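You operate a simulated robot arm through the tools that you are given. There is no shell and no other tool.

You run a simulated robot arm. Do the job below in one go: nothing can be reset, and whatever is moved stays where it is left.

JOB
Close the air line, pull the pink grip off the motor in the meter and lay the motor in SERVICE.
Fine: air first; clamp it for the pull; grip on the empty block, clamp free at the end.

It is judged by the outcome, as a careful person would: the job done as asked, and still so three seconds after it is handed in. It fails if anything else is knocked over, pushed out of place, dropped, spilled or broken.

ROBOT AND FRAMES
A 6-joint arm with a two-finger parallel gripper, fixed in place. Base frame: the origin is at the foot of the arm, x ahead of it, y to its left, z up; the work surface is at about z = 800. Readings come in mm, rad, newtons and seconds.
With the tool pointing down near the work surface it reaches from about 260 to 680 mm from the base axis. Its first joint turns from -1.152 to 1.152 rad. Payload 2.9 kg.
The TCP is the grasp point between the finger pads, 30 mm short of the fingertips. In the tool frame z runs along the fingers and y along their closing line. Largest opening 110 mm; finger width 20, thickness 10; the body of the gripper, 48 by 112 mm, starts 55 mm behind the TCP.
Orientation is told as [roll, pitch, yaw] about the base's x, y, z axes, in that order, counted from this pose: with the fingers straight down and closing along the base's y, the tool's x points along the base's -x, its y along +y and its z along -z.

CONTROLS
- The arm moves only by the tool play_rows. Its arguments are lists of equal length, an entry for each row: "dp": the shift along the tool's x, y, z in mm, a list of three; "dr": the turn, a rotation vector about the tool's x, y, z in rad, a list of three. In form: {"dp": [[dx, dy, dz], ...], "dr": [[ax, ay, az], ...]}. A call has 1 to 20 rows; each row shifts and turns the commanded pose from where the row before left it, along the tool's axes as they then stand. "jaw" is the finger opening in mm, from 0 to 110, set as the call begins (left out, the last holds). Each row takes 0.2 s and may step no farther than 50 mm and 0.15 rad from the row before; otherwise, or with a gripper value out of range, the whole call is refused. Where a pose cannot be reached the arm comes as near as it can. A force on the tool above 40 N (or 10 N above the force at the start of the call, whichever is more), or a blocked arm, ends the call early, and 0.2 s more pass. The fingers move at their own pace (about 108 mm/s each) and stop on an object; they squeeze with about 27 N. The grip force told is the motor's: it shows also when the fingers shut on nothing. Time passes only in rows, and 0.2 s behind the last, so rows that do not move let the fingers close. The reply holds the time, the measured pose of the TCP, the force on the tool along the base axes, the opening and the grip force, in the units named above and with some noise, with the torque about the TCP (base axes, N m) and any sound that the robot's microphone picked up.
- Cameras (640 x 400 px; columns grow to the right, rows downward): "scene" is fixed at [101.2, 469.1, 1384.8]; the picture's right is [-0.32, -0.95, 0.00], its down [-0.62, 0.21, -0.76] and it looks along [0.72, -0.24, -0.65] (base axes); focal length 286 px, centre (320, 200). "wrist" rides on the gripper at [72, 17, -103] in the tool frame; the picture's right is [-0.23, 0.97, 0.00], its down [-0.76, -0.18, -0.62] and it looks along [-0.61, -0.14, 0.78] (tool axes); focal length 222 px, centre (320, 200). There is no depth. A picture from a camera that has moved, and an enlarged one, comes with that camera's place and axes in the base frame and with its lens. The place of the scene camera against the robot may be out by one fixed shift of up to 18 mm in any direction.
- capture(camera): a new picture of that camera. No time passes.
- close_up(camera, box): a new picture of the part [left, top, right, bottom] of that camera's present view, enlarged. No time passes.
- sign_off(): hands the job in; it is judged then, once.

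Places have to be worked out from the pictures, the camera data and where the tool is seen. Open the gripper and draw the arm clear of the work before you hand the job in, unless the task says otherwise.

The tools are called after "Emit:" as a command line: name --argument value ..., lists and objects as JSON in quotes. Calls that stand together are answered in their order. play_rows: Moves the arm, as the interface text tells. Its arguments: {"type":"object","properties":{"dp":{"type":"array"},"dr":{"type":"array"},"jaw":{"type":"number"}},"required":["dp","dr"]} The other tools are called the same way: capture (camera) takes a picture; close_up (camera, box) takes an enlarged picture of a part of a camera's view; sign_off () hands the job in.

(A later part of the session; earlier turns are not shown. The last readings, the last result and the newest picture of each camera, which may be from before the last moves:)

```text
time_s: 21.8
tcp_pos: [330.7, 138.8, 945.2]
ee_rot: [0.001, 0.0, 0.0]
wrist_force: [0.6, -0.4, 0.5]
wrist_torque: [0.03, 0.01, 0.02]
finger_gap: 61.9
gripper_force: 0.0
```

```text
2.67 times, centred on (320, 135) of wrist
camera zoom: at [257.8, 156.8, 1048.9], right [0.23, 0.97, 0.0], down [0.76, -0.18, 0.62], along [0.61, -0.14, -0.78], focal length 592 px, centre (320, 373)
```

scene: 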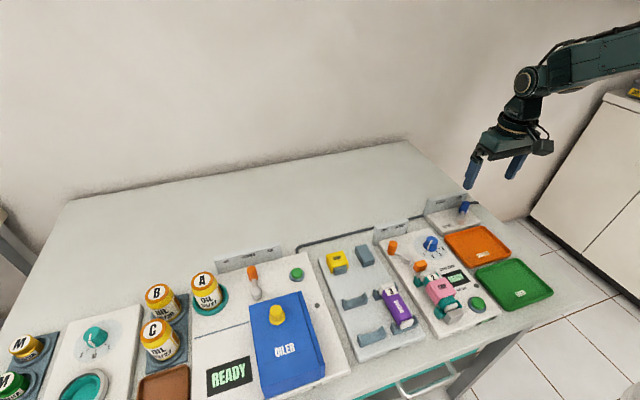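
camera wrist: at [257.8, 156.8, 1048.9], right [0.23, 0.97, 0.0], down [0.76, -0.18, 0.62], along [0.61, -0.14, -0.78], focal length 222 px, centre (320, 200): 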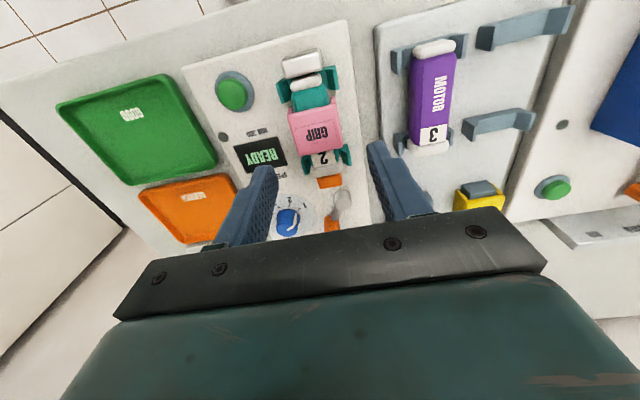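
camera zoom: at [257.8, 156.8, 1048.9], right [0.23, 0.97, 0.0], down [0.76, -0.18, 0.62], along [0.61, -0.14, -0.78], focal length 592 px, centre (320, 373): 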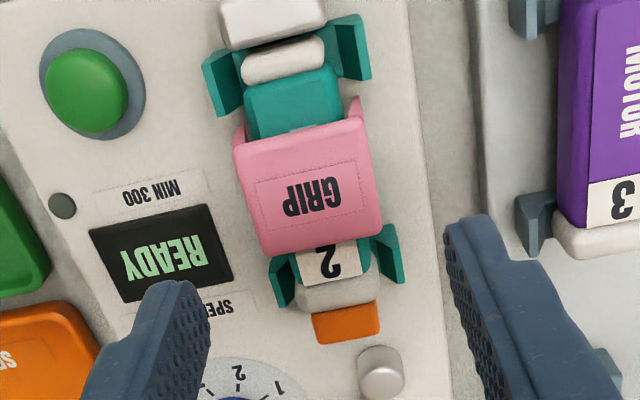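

The grip centre computes to about (328.5, 137.5). I nudge to that and descend to TCP z≈855.

Emit:
play_rows --dp '[[1.5, -1, 25], [0, 0, 30], [0, 0, 25], [0, 0, 10], [0, 0, 0]]' --dr '[[0, 0, 0], [0, 0, 0], [0, 0, 0], [0, 0, 0], [0, 0, 0]]' --jaw 62

Emit:
capture --camera "wrist"

Emit:
close_up --camera "scene" --box '[390, 220, 500, 340]'

```text
time_s: 23.0
tcp_pos: [329.0, 136.1, 854.7]
ee_rot: [-0.001, 0.0, 0.001]
wrist_force: [-0.5, 0.3, 0.5]
wrist_torque: [0.0, -0.01, 0.0]
finger_gap: 62.1
gripper_force: 0.0
```

```text
taken
camera wrist: at [256.0, 154.8, 959.0], right [0.23, 0.97, 0.0], down [0.76, -0.18, 0.62], along [0.61, -0.14, -0.78], focal length 222 px, centre (320, 200)
```

wrist: 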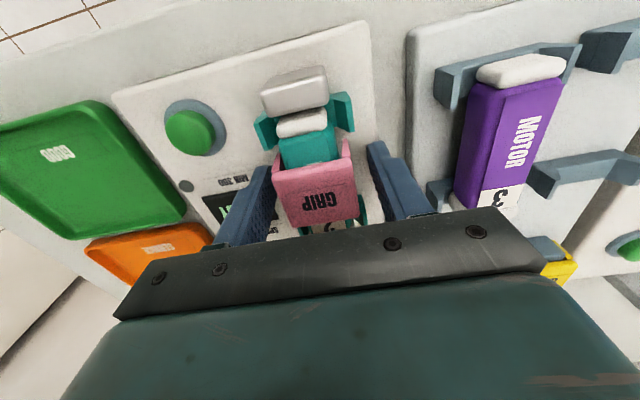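

```text
3.33 times, centred on (445, 280) of scene
camera zoom: at [101.2, 469.1, 1384.8], right [-0.32, -0.95, 0.0], down [-0.62, 0.21, -0.76], along [0.72, -0.24, -0.65], focal length 955 px, centre (-97, -67)
```

zoom: 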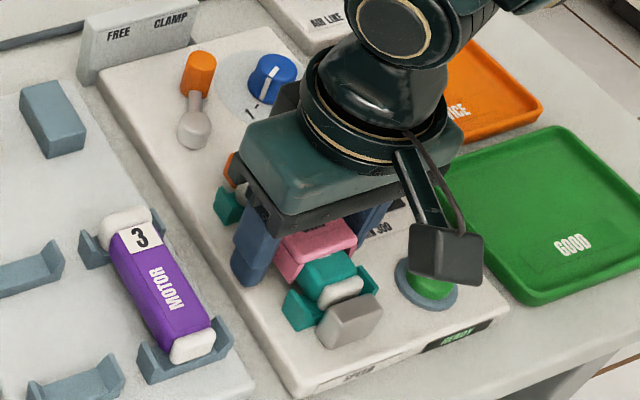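

No contact yet. I zoom in to check that the grip is centred between the fingers before closing.

Emit:
close_up --camera "wrist" --box '[220, 100, 420, 240]'

```text
2.86 times, centred on (320, 170) of wrist
camera zoom: at [256.0, 154.8, 959.0], right [0.23, 0.97, 0.0], down [0.76, -0.18, 0.62], along [0.61, -0.14, -0.78], focal length 635 px, centre (320, 286)
```

zoom: 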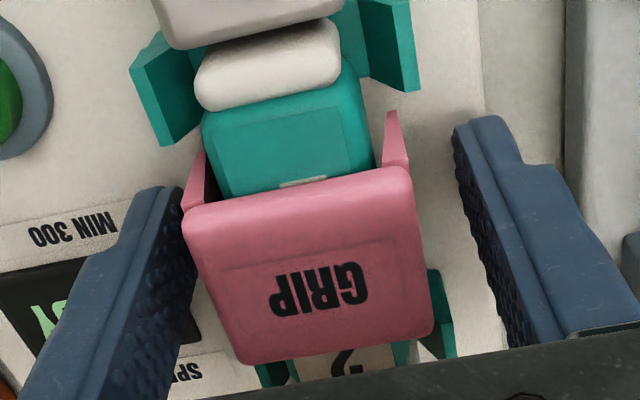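

The grip is centred (its centre y≈138, TCP ≈137.8). I close on the side walls.

Emit:
play_rows --dp '[[0, 0, 0], [0, 0, 0], [0, 0, 0]]' --dr '[[0, 0, 0], [0, 0, 0], [0, 0, 0]]' --jaw 0

Emit:
close_up --camera "wrist" --box '[220, 100, 420, 240]'

```text
time_s: 23.8
tcp_pos: [329.1, 134.9, 855.8]
ee_rot: [-0.001, 0.0, -0.001]
wrist_force: [1.9, -8.9, -2.6]
wrist_torque: [-0.1, -0.03, 0.01]
finger_gap: 41.1
gripper_force: 26.6
```

```text
2.86 times, centred on (320, 170) of wrist
camera zoom: at [256.1, 154.3, 959.0], right [0.23, 0.97, 0.0], down [0.76, -0.18, 0.62], along [0.61, -0.14, -0.78], focal length 635 px, centre (320, 286)
```

zoom: 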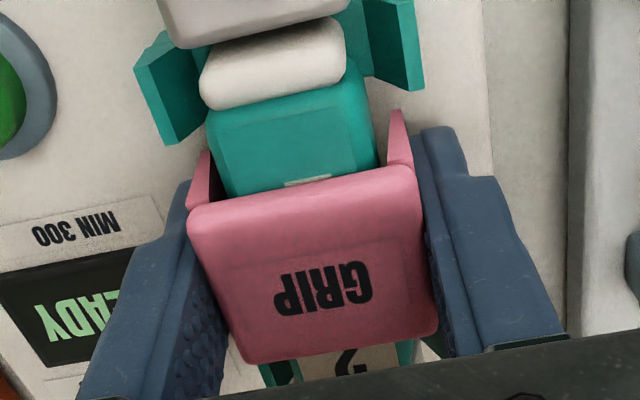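

Gripped at 41 mm with 27 N; there's a 9 N sideways load, so I relieve it by shifting slightly in -y.

Emit:
play_rows --dp '[[0, -1.5, 0], [0, 0, 0]]' --dr '[[0, 0, 0], [0, 0, 0]]'

```text
time_s: 24.4
tcp_pos: [327.4, 134.7, 855.0]
ee_rot: [0.001, -0.002, 0.003]
wrist_force: [1.6, -0.7, -3.9]
wrist_torque: [-0.02, -0.04, -0.01]
finger_gap: 41.0
gripper_force: 27.6
```

Sideways load is gone. I now pull straight up in small steps, watching the force.

Emit:
play_rows --dp '[[0, 0, -2], [0, 0, -2], [0, 0, -2], [0, 0, -2], [0, 0, 0]]' --dr '[[0, 0, 0], [0, 0, 0], [0, 0, 0], [0, 0, 0], [0, 0, 0]]'

Emit:
close_up --camera "wrist" --box '[220, 60, 420, 240]'

```text
time_s: 25.6
tcp_pos: [329.0, 134.9, 863.9]
ee_rot: [0.0, 0.0, 0.001]
wrist_force: [-0.1, 0.6, 0.5]
wrist_torque: [0.0, -0.01, 0.0]
finger_gap: 40.9
gripper_force: 27.1
```

```text
2.22 times, centred on (320, 150) of wrist
camera zoom: at [256.0, 153.5, 967.2], right [0.23, 0.97, 0.0], down [0.76, -0.18, 0.62], along [0.61, -0.14, -0.78], focal length 494 px, centre (320, 311)
```

zoom: 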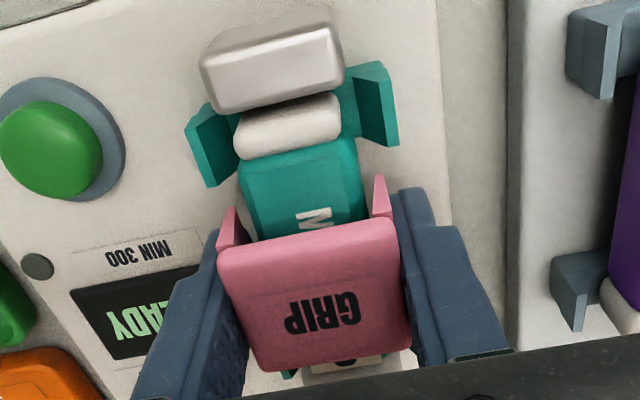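

The grip has lifted with the fingers (MOTOR label appearing beneath) and the force is nil, so it has released. I raise it further and check the motor stayed put.

Emit:
play_rows --dp '[[0, 0, -8], [0, 0, -15], [0, 0, -25], [0, 0, -30], [0, 0, -30], [0, 0, 0]]' --dr '[[0, 0, 0], [0, 0, 0], [0, 0, 0], [0, 0, 0], [0, 0, 0], [0, 0, 0]]'

Emit:
capture --camera "wrist"

Emit:
close_up --camera "scene" --box '[380, 180, 520, 340]'

```text
time_s: 27.0
tcp_pos: [329.5, 134.2, 971.8]
ee_rot: [0.0, -0.002, -0.001]
wrist_force: [0.2, 0.0, 0.5]
wrist_torque: [-0.05, 0.02, -0.02]
finger_gap: 41.2
gripper_force: 26.5
```

```text
taken
camera wrist: at [256.0, 153.0, 1074.5], right [0.23, 0.97, 0.0], down [0.76, -0.18, 0.62], along [0.61, -0.14, -0.78], focal length 222 px, centre (320, 200)
```

wrist: 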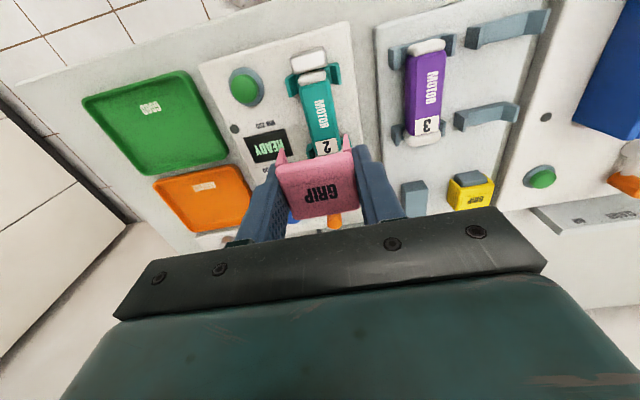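

```text
2.50 times, centred on (450, 260) of scene
camera zoom: at [101.2, 469.1, 1384.8], right [-0.32, -0.95, 0.0], down [-0.62, 0.21, -0.76], along [0.72, -0.24, -0.65], focal length 716 px, centre (-5, 50)
```

zoom: 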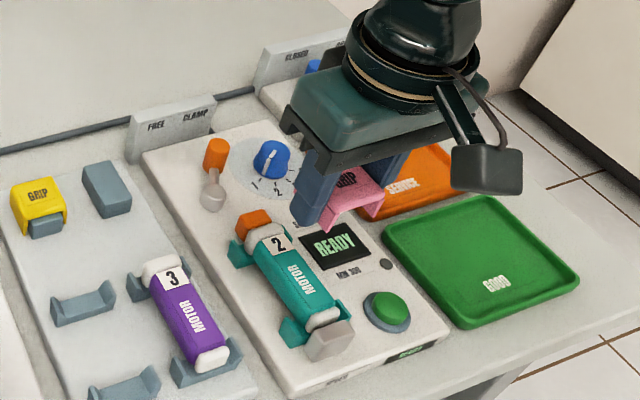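

The grip is off and held; motor 2 stayed in its cradle. Now I move toward the empty block at height to measure it and its neighbour with the yellow grip.

Emit:
play_rows --dp '[[-28, 22, -3], [-28, 22, -3], [-28, 22, -3], [-28, 22, -3], [0, 0, 0]]' --dr '[[0, 0, 0], [0, 0, 0], [0, 0, 0], [0, 0, 0], [0, 0, 0]]'

Emit:
capture --camera "wrist"

Emit:
close_up --camera "wrist" --box '[280, 50, 480, 190]'

Emit:
play_rows --dp '[[-20, 5, 0], [-20, 5, 0], [0, 0, 0]]' --dr '[[0, 0, 0], [0, 0, 0], [0, 0, 0]]'

Emit:
close_up --camera "wrist" --box '[240, 20, 480, 190]'

```text
time_s: 28.2
tcp_pos: [442.0, 223.7, 984.0]
ee_rot: [0.0, -0.001, -0.001]
wrist_force: [0.3, -0.3, -0.9]
wrist_torque: [-0.02, 0.0, -0.02]
finger_gap: 41.3
gripper_force: 26.7
```

```text
taken
camera wrist: at [368.8, 241.8, 1087.0], right [0.23, 0.97, 0.0], down [0.76, -0.18, 0.62], along [0.61, -0.14, -0.78], focal length 222 px, centre (320, 200)
```

wrist: 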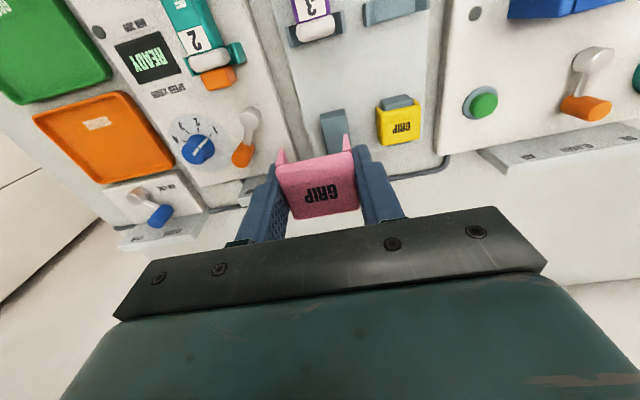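

```text
2.86 times, centred on (380, 120) of wrist
camera zoom: at [368.8, 241.8, 1087.0], right [0.23, 0.97, 0.0], down [0.76, -0.18, 0.62], along [0.61, -0.14, -0.78], focal length 635 px, centre (149, 429)
```

zoom: 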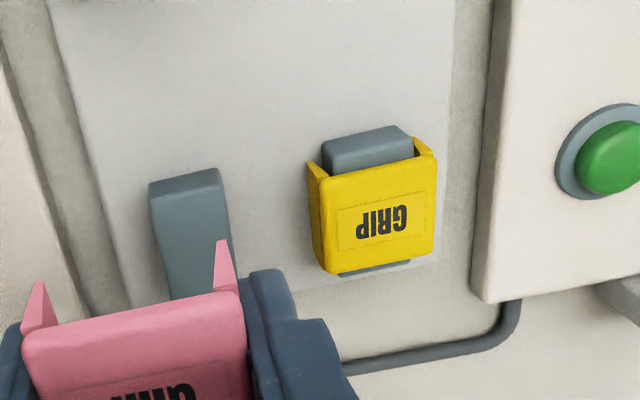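

```text
time_s: 29.0
tcp_pos: [480.5, 233.0, 983.7]
ee_rot: [0.001, 0.001, 0.0]
wrist_force: [0.5, 1.1, 0.2]
wrist_torque: [-0.01, -0.01, 0.02]
finger_gap: 41.1
gripper_force: 27.1
```

```text
2.35 times, centred on (360, 105) of wrist
camera zoom: at [407.8, 251.9, 1087.4], right [0.23, 0.97, 0.0], down [0.76, -0.18, 0.62], along [0.61, -0.14, -0.78], focal length 523 px, centre (226, 424)
```

zoom: 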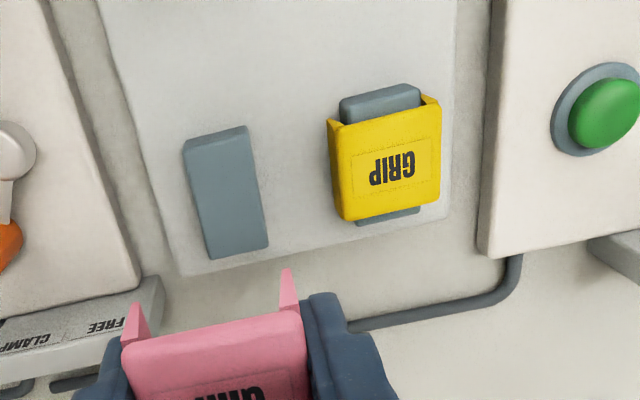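

Both the empty block and the seated yellow grip are visible. I zoom in for precise corners.

Emit:
close_up --camera "wrist" --box '[290, 60, 420, 140]'

Emit:
close_up --camera "wrist" --box '[260, 140, 400, 230]'

```text
4.92 times, centred on (355, 100) of wrist
camera zoom: at [407.8, 251.9, 1087.4], right [0.23, 0.97, 0.0], down [0.76, -0.18, 0.62], along [0.61, -0.14, -0.78], focal length 1094 px, centre (148, 692)
```

zoom: 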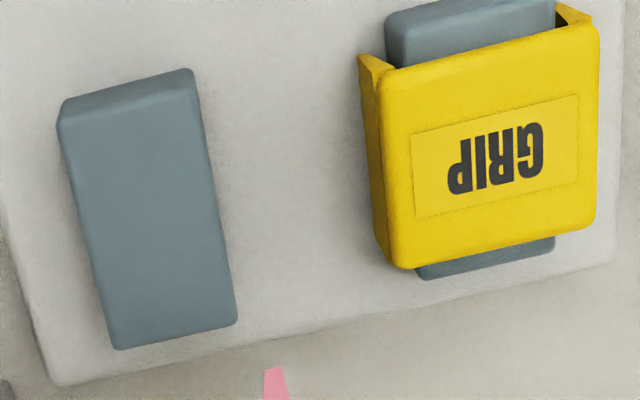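

```text
4.44 times, centred on (330, 185) of wrist
camera zoom: at [407.8, 251.9, 1087.4], right [0.23, 0.97, 0.0], down [0.76, -0.18, 0.62], along [0.61, -0.14, -0.78], focal length 987 px, centre (276, 267)
```

zoom: 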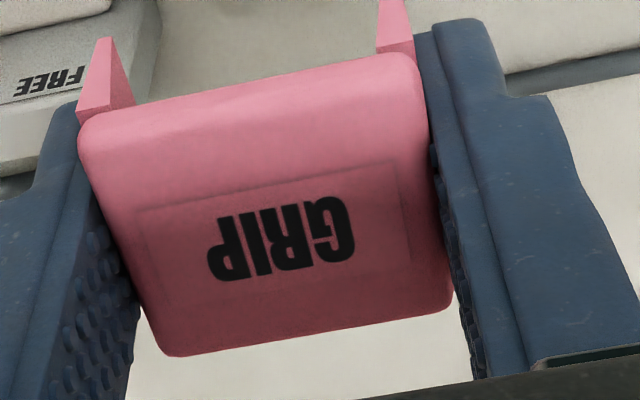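

I take one more view from farther forward for a bigger baseline on the block's top height.

Emit:
play_rows --dp '[[-25, 0, 0], [-25, 0, 0], [0, 0, 0]]' --dr '[[0, 0, 0], [0, 0, 0], [0, 0, 0]]'

Emit:
close_up --camera "wrist" --box '[280, 0, 410, 90]'

Emit:
play_rows --dp '[[40, 0, 0], [40, 0, 0], [40, 0, 0], [0, 0, 0]]' --dr '[[0, 0, 0], [0, 0, 0], [0, 0, 0], [0, 0, 0]]'

Emit:
close_up --camera "wrist" --box '[280, 90, 420, 190]'

Emit:
capture --camera "wrist"

```text
time_s: 29.8
tcp_pos: [531.4, 232.3, 984.2]
ee_rot: [-0.001, 0.001, 0.0]
wrist_force: [-0.6, 0.2, 0.4]
wrist_torque: [-0.01, 0.0, 0.0]
finger_gap: 41.1
gripper_force: 26.8
```

```text
4.44 times, centred on (345, 45) of wrist
camera zoom: at [458.4, 251.4, 1086.2], right [0.23, 0.97, 0.0], down [0.76, -0.18, 0.62], along [0.61, -0.14, -0.78], focal length 987 px, centre (209, 889)
```

zoom: 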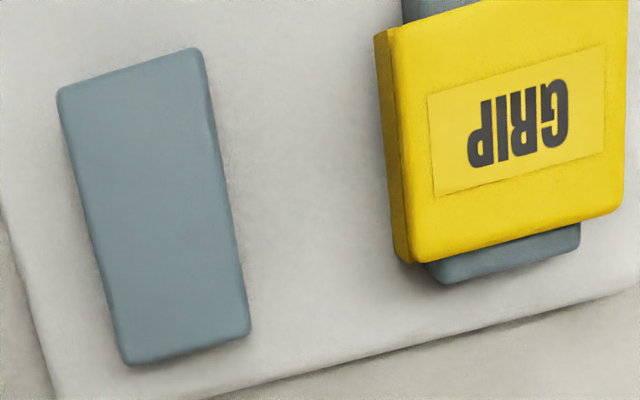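

```text
time_s: 30.8
tcp_pos: [411.2, 232.1, 984.1]
ee_rot: [0.0, 0.0, 0.0]
wrist_force: [0.5, -0.1, -0.5]
wrist_torque: [0.02, 0.02, -0.02]
finger_gap: 41.0
gripper_force: 27.5
```

```text
4.00 times, centred on (350, 140) of wrist
camera zoom: at [338.2, 250.9, 1087.4], right [0.23, 0.97, 0.0], down [0.76, -0.18, 0.62], along [0.61, -0.14, -0.78], focal length 888 px, centre (200, 440)
```

zoom: 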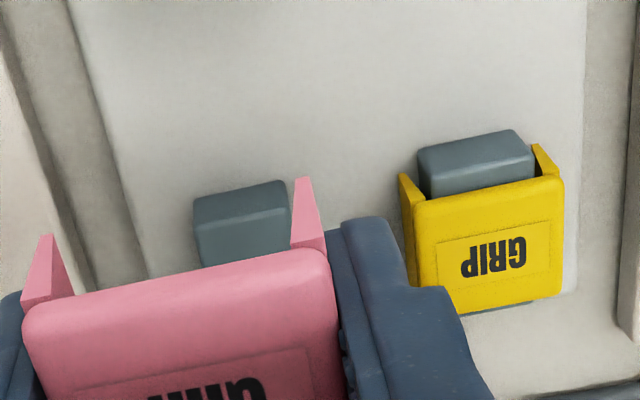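

```text
taken
camera wrist: at [338.2, 250.9, 1087.4], right [0.23, 0.97, 0.0], down [0.76, -0.18, 0.62], along [0.61, -0.14, -0.78], focal length 222 px, centre (320, 200)
```

wrist: 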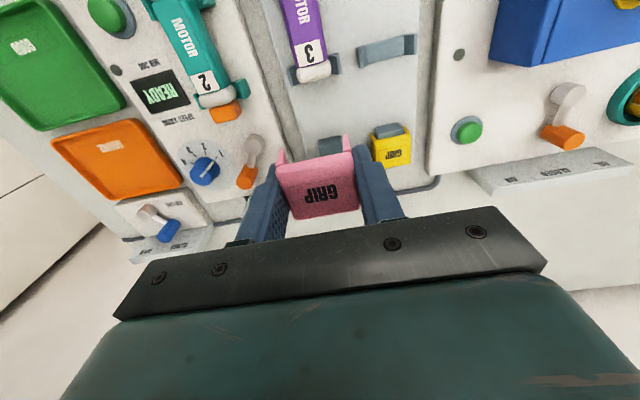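

I zoom further on the two blocks in this view to separate front faces from top faces.

Emit:
close_up --camera "wrist" --box '[340, 115, 420, 175]'

Emit:
close_up --camera "wrist" --box '[310, 125, 360, 165]'

```text
6.67 times, centred on (380, 145) of wrist
camera zoom: at [338.2, 250.9, 1087.4], right [0.23, 0.97, 0.0], down [0.76, -0.18, 0.62], along [0.61, -0.14, -0.78], focal length 1481 px, centre (-80, 567)
```

zoom: 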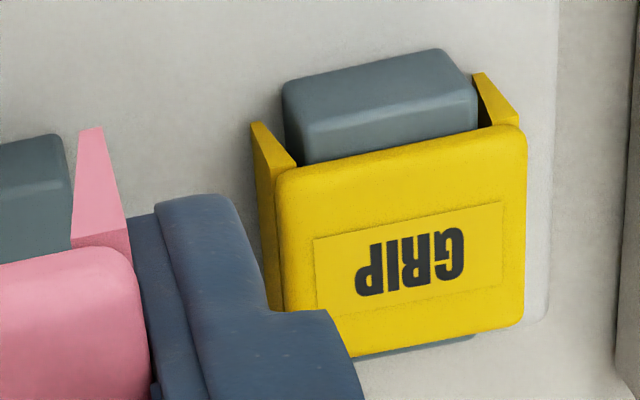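

```text
10.00 times, centred on (335, 145) of wrist
camera zoom: at [338.2, 250.9, 1087.4], right [0.23, 0.97, 0.0], down [0.76, -0.18, 0.62], along [0.61, -0.14, -0.78], focal length 2221 px, centre (170, 750)
```

zoom: 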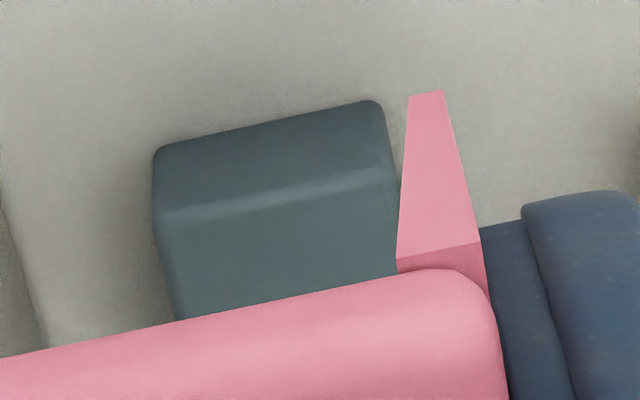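

Block: x 451–500, y 223–251 (centre 475.4, 237.2), top z≈841, rack plate top ≈821. The seated yellow grip's top is z≈849, so a seated pink grip needs a higher hold: with my present hold the fingertips would reach the plate first. Plan: set it partly on the block, regrasp higher, then press home. I move above the block.

Emit:
play_rows --dp '[[-22, 1, 0], [-22, 1, 0], [-20.7, 0.8, 0], [0, 0, 30], [0, 0, 30], [0, 0, 24], [0, 0, 0]]' --dr '[[0, 0, 0], [0, 0, 0], [0, 0, 0], [0, 0, 0], [0, 0, 0], [0, 0, 0], [0, 0, 0]]'

Emit:
capture --camera "wrist"

Emit:
close_up --camera "wrist" --box '[260, 110, 420, 230]'

Emit:
close_up --camera "scene" --box '[310, 200, 420, 290]'

```text
time_s: 32.4
tcp_pos: [476.9, 236.1, 899.4]
ee_rot: [0.0, 0.0, 0.0]
wrist_force: [0.5, 0.3, 0.0]
wrist_torque: [0.03, -0.02, -0.02]
finger_gap: 41.1
gripper_force: 26.9
```

```text
taken
camera wrist: at [403.4, 254.5, 1003.1], right [0.23, 0.97, 0.0], down [0.76, -0.18, 0.62], along [0.61, -0.14, -0.78], focal length 222 px, centre (320, 200)
```

wrist: 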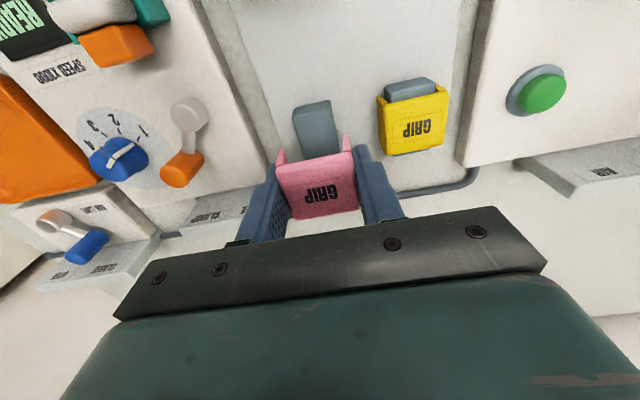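

```text
3.33 times, centred on (340, 170) of wrist
camera zoom: at [403.4, 254.5, 1003.1], right [0.23, 0.97, 0.0], down [0.76, -0.18, 0.62], along [0.61, -0.14, -0.78], focal length 740 px, centre (253, 300)
```

zoom: 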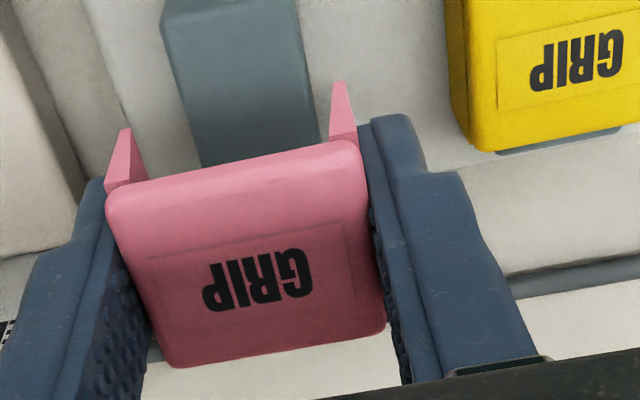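

```text
4.44 times, centred on (365, 245) of scene
camera zoom: at [101.2, 469.1, 1384.8], right [-0.32, -0.95, 0.0], down [-0.62, 0.21, -0.76], along [0.72, -0.24, -0.65], focal length 1273 px, centre (120, 0)
```

zoom: 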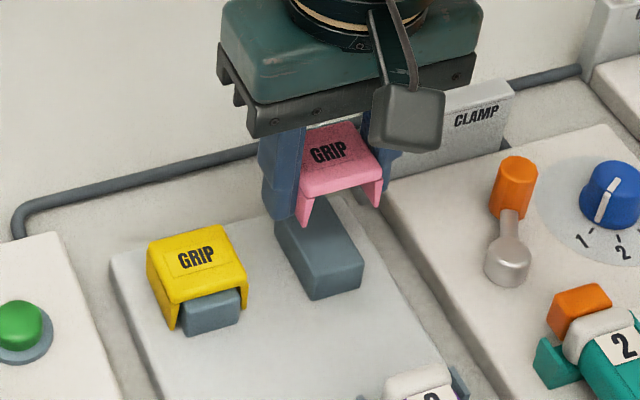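

I check lateral alignment between the held walls and the block with a tighter zoom.

Emit:
close_up --camera "wrist" --box '[265, 95, 375, 175]'

Emit:
close_up --camera "scene" --box '[360, 220, 420, 270]'

```text
5.00 times, centred on (320, 135) of wrist
camera zoom: at [403.4, 254.5, 1003.1], right [0.23, 0.97, 0.0], down [0.76, -0.18, 0.62], along [0.61, -0.14, -0.78], focal length 1111 px, centre (320, 525)
```

zoom: 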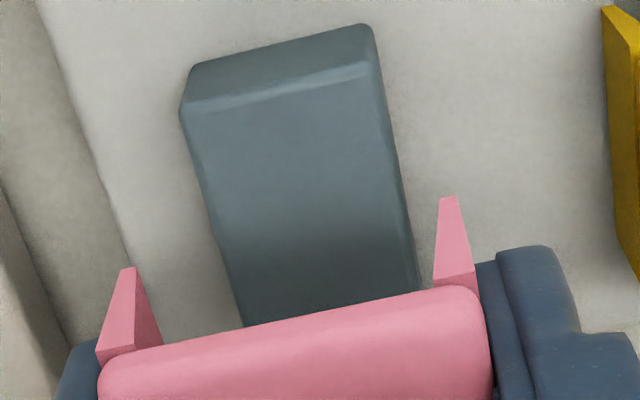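

```text
8.00 times, centred on (390, 245) of scene
camera zoom: at [101.2, 469.1, 1384.8], right [-0.32, -0.95, 0.0], down [-0.62, 0.21, -0.76], along [0.72, -0.24, -0.65], focal length 2291 px, centre (-240, -160)
```

zoom: 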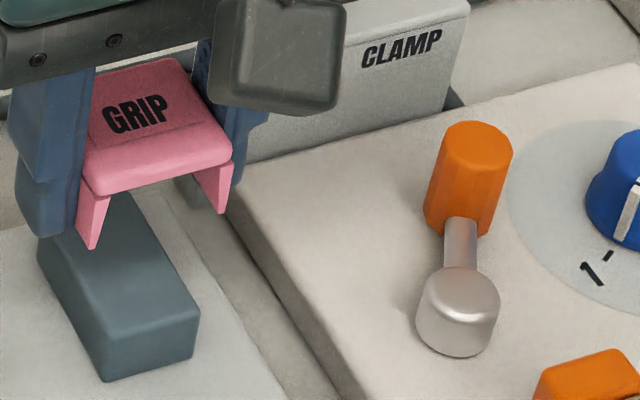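

Walls (inner 219–256) straddle the block (223–251) with ~5 mm spare each side, centre off by ~0.5 mm. I correct that and descend carefully to TCP z≈857.

Emit:
play_rows --dp '[[0, -0.5, 15], [0, 0, 12], [0, 0, 8], [0, 0, 4], [0, 0, 3], [0, 0, 0]]' --dr '[[0, 0, 0], [0, 0, 0], [0, 0, 0], [0, 0, 0], [0, 0, 0], [0, 0, 0]]'

Emit:
close_up --camera "wrist" --box '[250, 110, 410, 230]'

Emit:
close_up --camera "scene" --box '[330, 220, 420, 290]'

```text
time_s: 33.8
tcp_pos: [475.2, 234.7, 858.2]
ee_rot: [-0.001, -0.001, 0.002]
wrist_force: [-0.4, 0.0, -0.9]
wrist_torque: [0.0, 0.03, 0.0]
finger_gap: 41.0
gripper_force: 26.7
```

```text
3.33 times, centred on (330, 170) of wrist
camera zoom: at [402.9, 254.1, 961.0], right [0.23, 0.97, 0.0], down [0.76, -0.18, 0.62], along [0.61, -0.14, -0.78], focal length 740 px, centre (287, 300)
```

zoom: 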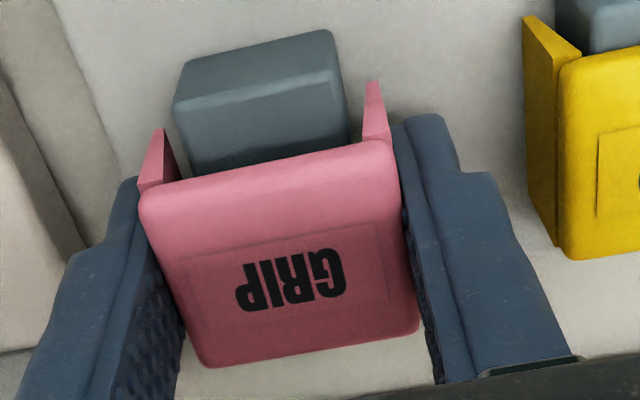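

```text
5.71 times, centred on (375, 255) of scene
camera zoom: at [101.2, 469.1, 1384.8], right [-0.32, -0.95, 0.0], down [-0.62, 0.21, -0.76], along [0.72, -0.24, -0.65], focal length 1636 px, centre (6, -114)
```

zoom: 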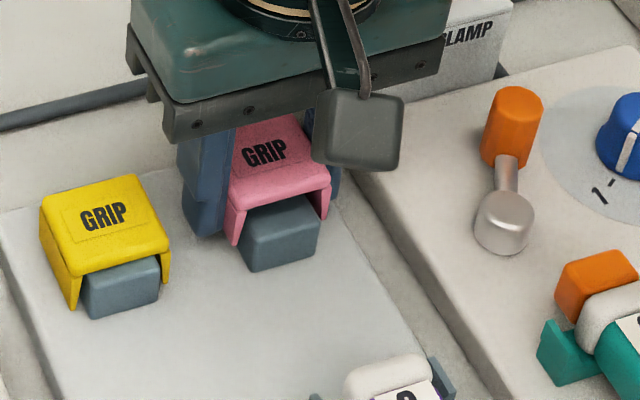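

Walls straddle the block with no contact. I lower 4 mm more in 1 mm steps.

Emit:
play_rows --dp '[[0, 0, 1], [0, 0, 1], [0, 0, 1], [0, 0, 1], [0, 0, 0]]' --dr '[[0, 0, 0], [0, 0, 0], [0, 0, 0], [0, 0, 0], [0, 0, 0]]'

Emit:
close_up --camera "wrist" --box '[250, 110, 410, 230]'

Emit:
close_up --camera "scene" --box '[330, 220, 420, 290]'

```text
time_s: 35.0
tcp_pos: [476.6, 236.0, 853.6]
ee_rot: [0.0, 0.001, -0.001]
wrist_force: [-0.4, 0.3, -0.8]
wrist_torque: [0.02, 0.02, -0.02]
finger_gap: 41.2
gripper_force: 27.4
```

```text
3.33 times, centred on (330, 170) of wrist
camera zoom: at [403.1, 254.2, 956.7], right [0.23, 0.97, 0.0], down [0.76, -0.18, 0.62], along [0.61, -0.14, -0.78], focal length 740 px, centre (287, 300)
```

zoom: 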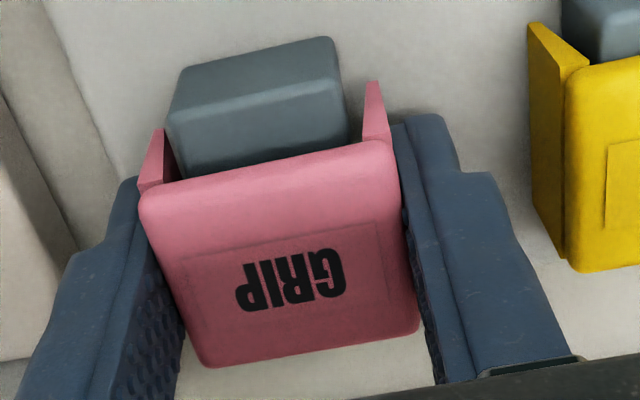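

```text
5.71 times, centred on (375, 255) of scene
camera zoom: at [101.2, 469.1, 1384.8], right [-0.32, -0.95, 0.0], down [-0.62, 0.21, -0.76], along [0.72, -0.24, -0.65], focal length 1636 px, centre (6, -114)
```

zoom: 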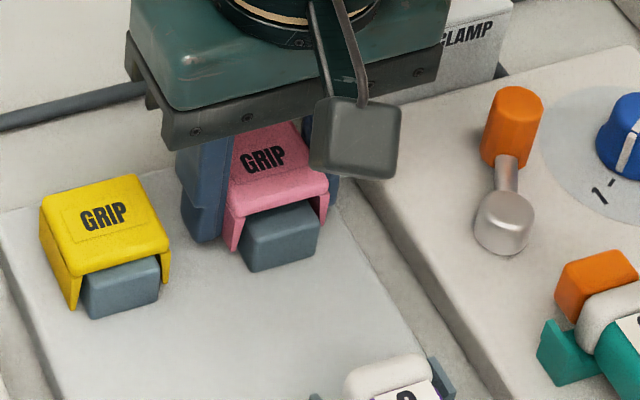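

Still no contact. I continue down 1 mm at a time until either the grip meets the block or the fingertips near the plate.

Emit:
play_rows --dp '[[0, 0, 1], [0, 0, 0]]' --dr '[[0, 0, 0], [0, 0, 0]]'

Emit:
play_rows --dp '[[0, 0, 1], [0, 0, 0]]' --dr '[[0, 0, 0], [0, 0, 0]]'

Emit:
close_up --camera "wrist" --box '[250, 110, 410, 230]'

Emit:
close_up --camera "scene" --box '[350, 230, 410, 275]'

```text
time_s: 35.6
tcp_pos: [476.1, 236.5, 853.2]
ee_rot: [0.0, 0.001, 0.0]
wrist_force: [0.6, 0.4, -0.3]
wrist_torque: [-0.02, -0.01, 0.02]
finger_gap: 41.1
gripper_force: 26.7
```

```text
time_s: 36.2
tcp_pos: [476.4, 235.7, 851.1]
ee_rot: [-0.001, 0.0, 0.0]
wrist_force: [0.3, -0.6, -0.7]
wrist_torque: [-0.02, 0.0, 0.05]
finger_gap: 41.2
gripper_force: 27.0
```

```text
3.33 times, centred on (330, 170) of wrist
camera zoom: at [402.7, 254.2, 954.9], right [0.23, 0.97, 0.0], down [0.76, -0.18, 0.62], along [0.61, -0.14, -0.78], focal length 740 px, centre (287, 300)
```

zoom: 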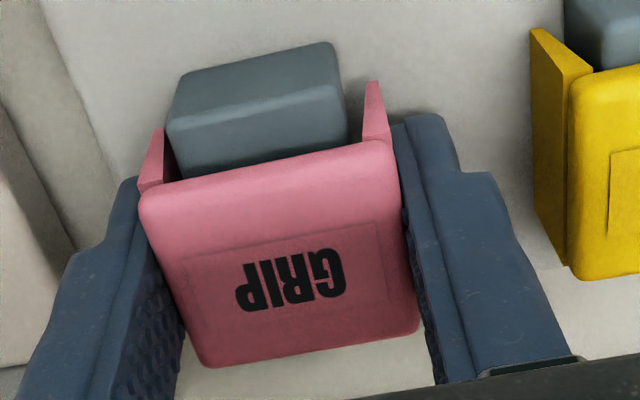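

```text
8.89 times, centred on (380, 252) of scene
camera zoom: at [101.2, 469.1, 1384.8], right [-0.32, -0.95, 0.0], down [-0.62, 0.21, -0.76], along [0.72, -0.24, -0.65], focal length 2546 px, centre (-213, -267)
```

zoom: 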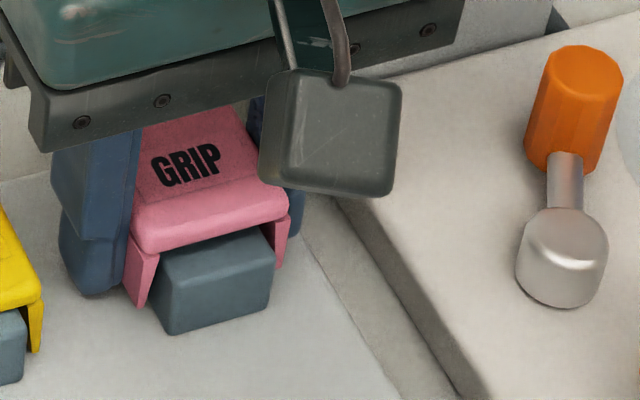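

The walls are engaged about 8 mm around the block, fingertips are just above the plate, and there is no load. I relax the squeeze gradually so the grip eases down rather than falls.

Emit:
play_rows --dp '[[0, 0, 0], [0, 0, 0]]' --dr '[[0, 0, 0], [0, 0, 0]]' --jaw 39.5

Emit:
close_up --camera "wrist" --box '[250, 110, 410, 230]'

Emit:
play_rows --dp '[[0, 0, 0], [0, 0, 0]]' --dr '[[0, 0, 0], [0, 0, 0]]' --jaw 40.6

Emit:
close_up --camera "wrist" --box '[250, 110, 410, 230]'

```text
time_s: 36.8
tcp_pos: [475.6, 235.4, 852.2]
ee_rot: [0.001, -0.001, 0.001]
wrist_force: [-0.5, 0.6, -0.9]
wrist_torque: [0.03, 0.0, 0.0]
finger_gap: 41.0
gripper_force: 27.1
```

```text
3.33 times, centred on (330, 170) of wrist
camera zoom: at [402.7, 254.3, 955.0], right [0.23, 0.97, 0.0], down [0.76, -0.18, 0.62], along [0.61, -0.14, -0.78], focal length 740 px, centre (287, 300)
```

zoom: 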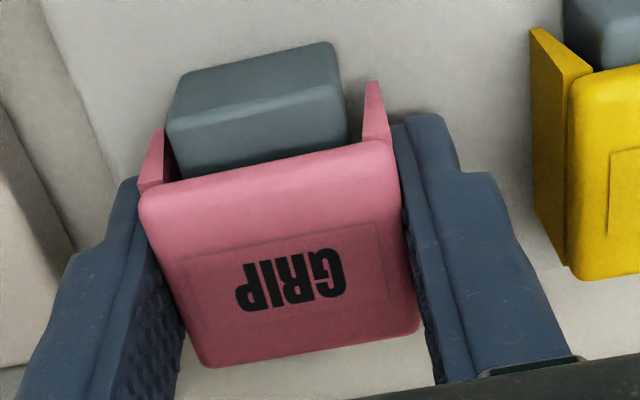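

```text
time_s: 37.4
tcp_pos: [476.4, 235.4, 850.9]
ee_rot: [0.0, 0.0, 0.001]
wrist_force: [0.1, 0.4, -0.4]
wrist_torque: [-0.01, -0.01, 0.03]
finger_gap: 41.4
gripper_force: 0.6
```

```text
3.33 times, centred on (330, 170) of wrist
camera zoom: at [402.7, 254.3, 955.0], right [0.23, 0.97, 0.0], down [0.76, -0.18, 0.62], along [0.61, -0.14, -0.78], focal length 740 px, centre (287, 300)
```

zoom: 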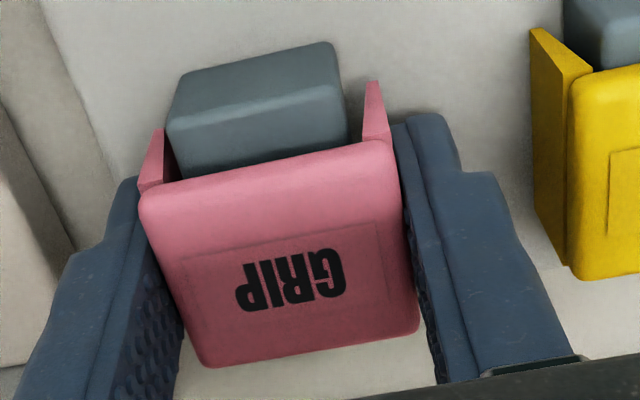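

At 0.6 N squeeze the grip still hangs. I relax a little more.

Emit:
play_rows --dp '[[0, 0, 0], [0, 0, 0]]' --dr '[[0, 0, 0], [0, 0, 0]]' --jaw 41.2

Emit:
close_up --camera "wrist" --box '[250, 110, 410, 230]'

Emit:
close_up --camera "scene" --box '[350, 230, 410, 275]'

```text
time_s: 38.0
tcp_pos: [474.4, 236.0, 850.7]
ee_rot: [0.0, -0.001, -0.002]
wrist_force: [-1.0, 0.9, -0.1]
wrist_torque: [0.0, -0.06, 0.02]
finger_gap: 42.1
gripper_force: 0.7
```

```text
3.33 times, centred on (330, 170) of wrist
camera zoom: at [402.7, 254.3, 955.0], right [0.23, 0.97, 0.0], down [0.76, -0.18, 0.62], along [0.61, -0.14, -0.78], focal length 740 px, centre (287, 300)
```

zoom: 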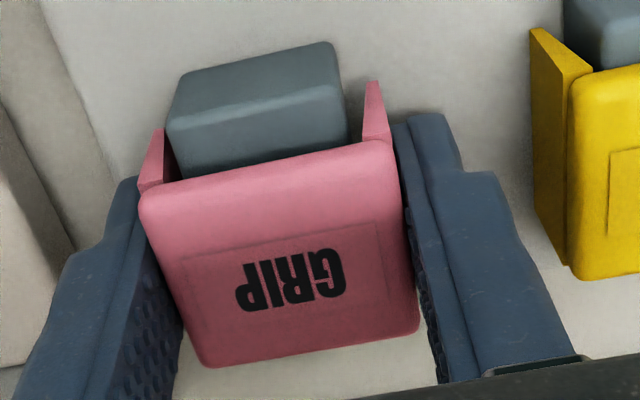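

```text
8.89 times, centred on (380, 252) of scene
camera zoom: at [101.2, 469.1, 1384.8], right [-0.32, -0.95, 0.0], down [-0.62, 0.21, -0.76], along [0.72, -0.24, -0.65], focal length 2546 px, centre (-213, -267)
```

zoom: 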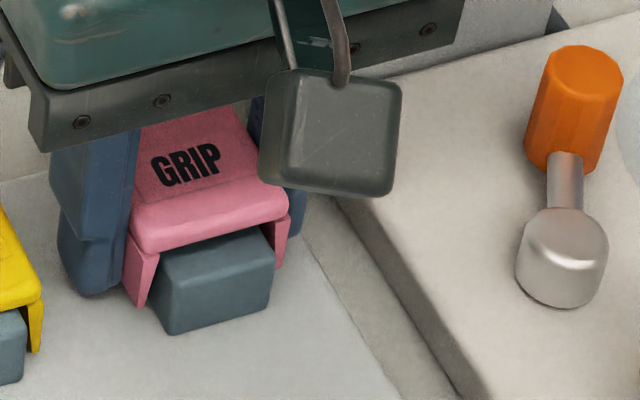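

The gap is now 1 mm wider than the grip yet it has not moved, so the block seems to be carrying it. I open slightly more and look.

Emit:
play_rows --dp '[[0, 0, 0], [0, 0, 0]]' --dr '[[0, 0, 0], [0, 0, 0]]' --jaw 43.5

Emit:
close_up --camera "wrist" --box '[250, 110, 410, 230]'

Emit:
close_up --camera "scene" --box '[350, 230, 410, 275]'

```text
time_s: 38.6
tcp_pos: [476.4, 235.5, 850.7]
ee_rot: [0.0, -0.002, 0.001]
wrist_force: [-0.7, 0.1, 0.3]
wrist_torque: [0.03, 0.0, -0.03]
finger_gap: 43.6
gripper_force: 0.0
```

```text
3.33 times, centred on (330, 170) of wrist
camera zoom: at [402.7, 254.3, 955.0], right [0.23, 0.97, 0.0], down [0.76, -0.18, 0.62], along [0.61, -0.14, -0.78], focal length 740 px, centre (287, 300)
```

zoom: 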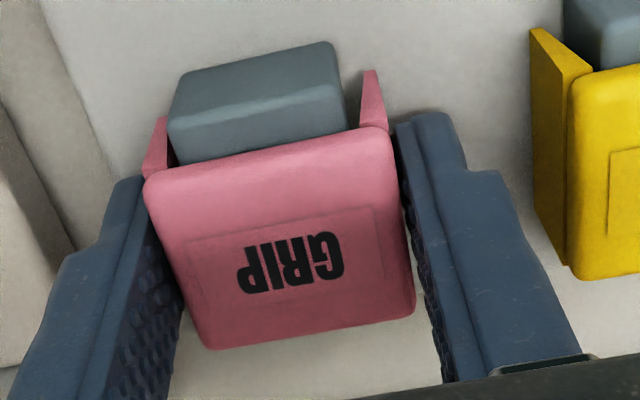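

```text
8.89 times, centred on (380, 252) of scene
camera zoom: at [101.2, 469.1, 1384.8], right [-0.32, -0.95, 0.0], down [-0.62, 0.21, -0.76], along [0.72, -0.24, -0.65], focal length 2546 px, centre (-213, -267)
```

zoom: 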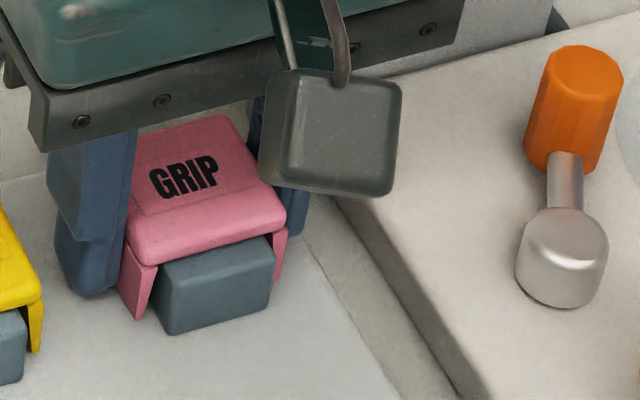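

The grip has slid down onto the block; its top now computes to z≈849, same as the seated yellow one. I open to 52 mm and rise straight up, then inspect.

Emit:
play_rows --dp '[[0, 0, 0], [0, 0, 0], [0, 0, -10], [0, 0, -20], [0, 0, -30], [0, 0, -30], [0, 0, 0]]' --dr '[[0, 0, 0], [0, 0, 0], [0, 0, 0], [0, 0, 0], [0, 0, 0], [0, 0, 0], [0, 0, 0]]' --jaw 52

Emit:
close_up --camera "wrist" --box '[260, 70, 440, 200]'

Emit:
close_up --camera "scene" --box '[320, 220, 410, 290]'

```text
time_s: 40.2
tcp_pos: [475.0, 235.6, 941.0]
ee_rot: [-0.001, 0.0, 0.0]
wrist_force: [0.6, -0.6, 0.4]
wrist_torque: [-0.02, 0.04, 0.04]
finger_gap: 52.2
gripper_force: 0.1
```

```text
3.08 times, centred on (350, 135) of wrist
camera zoom: at [402.8, 254.8, 1044.8], right [0.23, 0.97, 0.0], down [0.76, -0.18, 0.62], along [0.61, -0.14, -0.78], focal length 684 px, centre (228, 400)
```

zoom: 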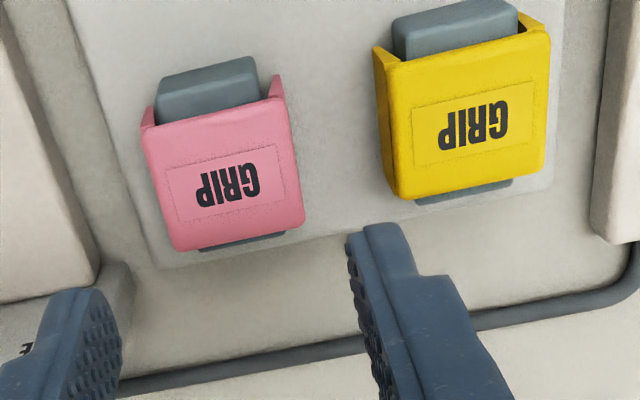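

```text
5.71 times, centred on (365, 255) of scene
camera zoom: at [101.2, 469.1, 1384.8], right [-0.32, -0.95, 0.0], down [-0.62, 0.21, -0.76], along [0.72, -0.24, -0.65], focal length 1636 px, centre (63, -114)
```

zoom: 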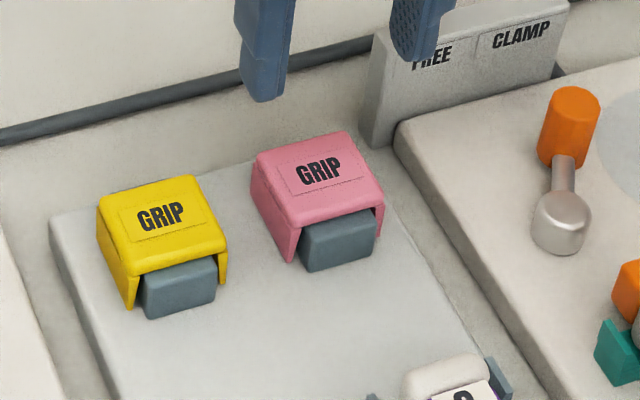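

The pink grip sits level on the block just like the yellow one. Next I go back over the clamp lever handle (about (469, 123)) to release the clamp.

Emit:
play_rows --dp '[[2, -38, 0], [2, -38, 0], [2, -39, 0], [0, 0, 0]]' --dr '[[0, 0, 0], [0, 0, 0], [0, 0, 0], [0, 0, 0]]' --jaw 40

Emit:
capture --camera "wrist"

```text
time_s: 41.2
tcp_pos: [470.1, 119.7, 941.7]
ee_rot: [0.0, -0.001, 0.001]
wrist_force: [-0.4, 0.1, 0.4]
wrist_torque: [0.01, -0.04, -0.03]
finger_gap: 40.0
gripper_force: 0.0
```

```text
taken
camera wrist: at [396.5, 138.4, 1044.7], right [0.23, 0.97, 0.0], down [0.76, -0.18, 0.62], along [0.61, -0.14, -0.78], focal length 222 px, centre (320, 200)
```

wrist: 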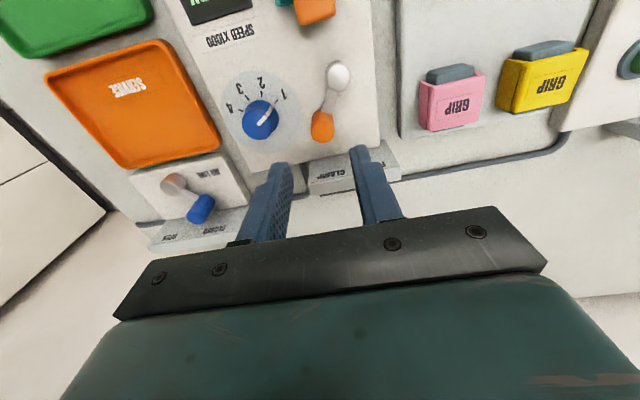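

Handle is at about y=124; I shift +2 mm and descend to z≈870 with the 40 mm cage.

Emit:
play_rows --dp '[[0, 2, 20], [0, 0, 25], [0, 0, 26], [0, 0, 0]]' --dr '[[0, 0, 0], [0, 0, 0], [0, 0, 0], [0, 0, 0]]' --jaw 40

Emit:
close_up --camera "wrist" --box '[200, 20, 440, 220]'

```text
time_s: 42.2
tcp_pos: [468.4, 122.0, 870.2]
ee_rot: [-0.001, 0.0, 0.001]
wrist_force: [0.0, 0.4, 1.0]
wrist_torque: [-0.01, -0.01, -0.02]
finger_gap: 40.2
gripper_force: 0.0
```

```text
2.00 times, centred on (320, 120) of wrist
camera zoom: at [396.9, 140.1, 973.9], right [0.23, 0.97, 0.0], down [0.76, -0.18, 0.62], along [0.61, -0.14, -0.78], focal length 444 px, centre (320, 360)
```

zoom: 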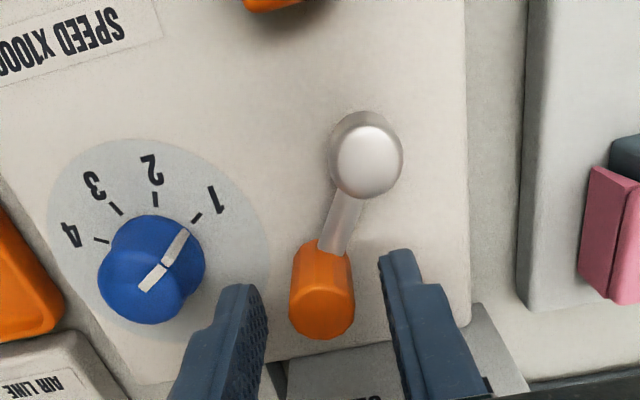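

The handle is caged with clearance. I narrow the jaw and sweep it in +y back toward FREE.

Emit:
play_rows --dp '[[0, 0, 0], [0, 0, 0], [-1, 9, 0], [-1, 9, 0], [-1, 9, 0], [0, 9, 0], [1, 9, 0], [1, 5, 0], [0, 0, 0]]' --dr '[[0, 0, 0], [0, 0, 0], [0, 0, 0], [0, 0, 0], [0, 0, 0], [0, 0, 0], [0, 0, 0], [0, 0, 0], [0, 0, 0]]' --jaw 27

Emit:
close_up --camera "wrist" --box '[200, 20, 440, 220]'

```text
time_s: 44.2
tcp_pos: [471.1, 171.8, 870.9]
ee_rot: [0.0, -0.001, 0.0]
wrist_force: [1.3, -4.3, 0.7]
wrist_torque: [-0.07, -0.03, -0.03]
finger_gap: 28.8
gripper_force: 2.2
```

```text
2.00 times, centred on (320, 120) of wrist
camera zoom: at [398.0, 190.9, 974.0], right [0.23, 0.97, 0.0], down [0.76, -0.18, 0.62], along [0.61, -0.14, -0.78], focal length 444 px, centre (320, 360)
```

zoom: 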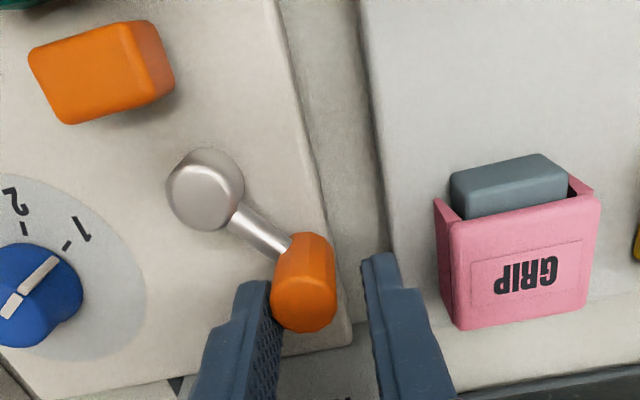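

The lever is back near FREE with light contact. I push 5 mm more to seat it at the stop (still clear of the pink grip).

Emit:
play_rows --dp '[[0, 3, 0], [0, 2, 0], [0, 0, 0]]' --dr '[[0, 0, 0], [0, 0, 0], [0, 0, 0]]'

Emit:
close_up --camera "wrist" --box '[200, 20, 440, 220]'

```text
time_s: 45.0
tcp_pos: [471.9, 175.2, 870.9]
ee_rot: [0.0, -0.001, -0.003]
wrist_force: [1.0, -18.5, 6.6]
wrist_torque: [-0.46, 0.0, 0.1]
finger_gap: 36.2
gripper_force: 9.1
```

```text
2.00 times, centred on (320, 120) of wrist
camera zoom: at [397.9, 195.1, 973.8], right [0.23, 0.97, 0.0], down [0.76, -0.18, 0.62], along [0.61, -0.14, -0.78], focal length 444 px, centre (320, 360)
```

zoom: 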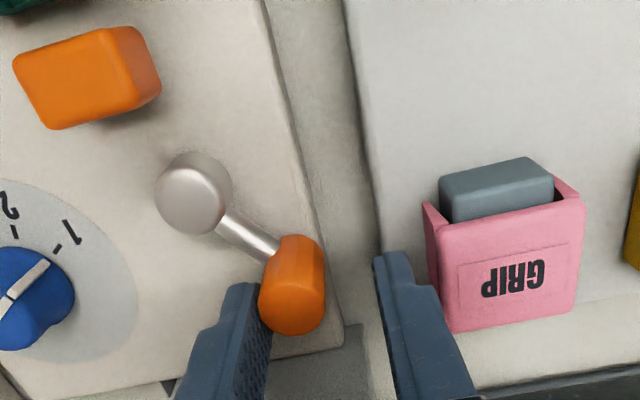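

The lever is at its FREE stop (18 N, no more travel). I back off to centre and rise.

Emit:
play_rows --dp '[[0, -4, 0], [0, -4, 0], [0, 0, 0], [0, 0, -25], [0, 0, -35], [0, 0, -35], [0, 0, 0]]' --dr '[[0, 0, 0], [0, 0, 0], [0, 0, 0], [0, 0, 0], [0, 0, 0], [0, 0, 0], [0, 0, 0]]' --jaw 40

Emit:
close_up --camera "scene" --box '[380, 190, 530, 340]'

Emit:
capture --camera "wrist"

```text
time_s: 46.6
tcp_pos: [468.9, 169.8, 965.0]
ee_rot: [0.0, 0.002, 0.0]
wrist_force: [-0.9, 0.2, -0.3]
wrist_torque: [-0.02, -0.03, -0.03]
finger_gap: 39.7
gripper_force: 0.0
```

```text
2.67 times, centred on (455, 265) of scene
camera zoom: at [101.2, 469.1, 1384.8], right [-0.32, -0.95, 0.0], down [-0.62, 0.21, -0.76], along [0.72, -0.24, -0.65], focal length 764 px, centre (-40, 27)
```

zoom: 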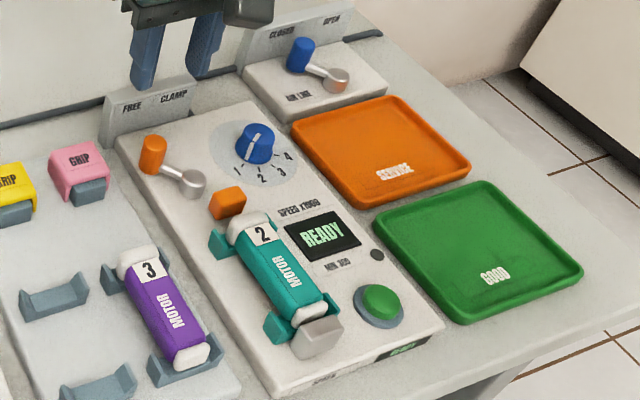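

```text
taken
camera wrist: at [397.4, 188.1, 1068.4], right [0.23, 0.97, 0.0], down [0.76, -0.18, 0.62], along [0.61, -0.14, -0.78], focal length 222 px, centre (320, 200)
```

wrist: 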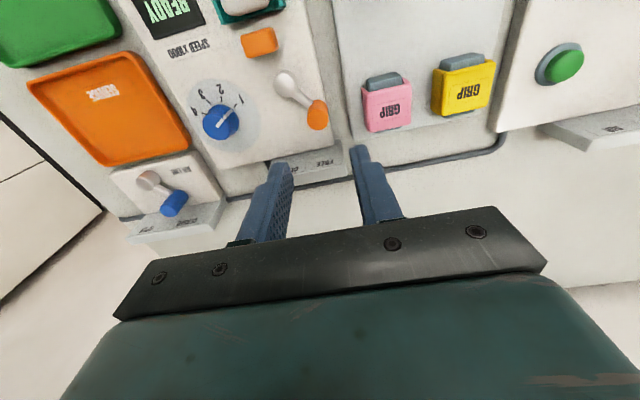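

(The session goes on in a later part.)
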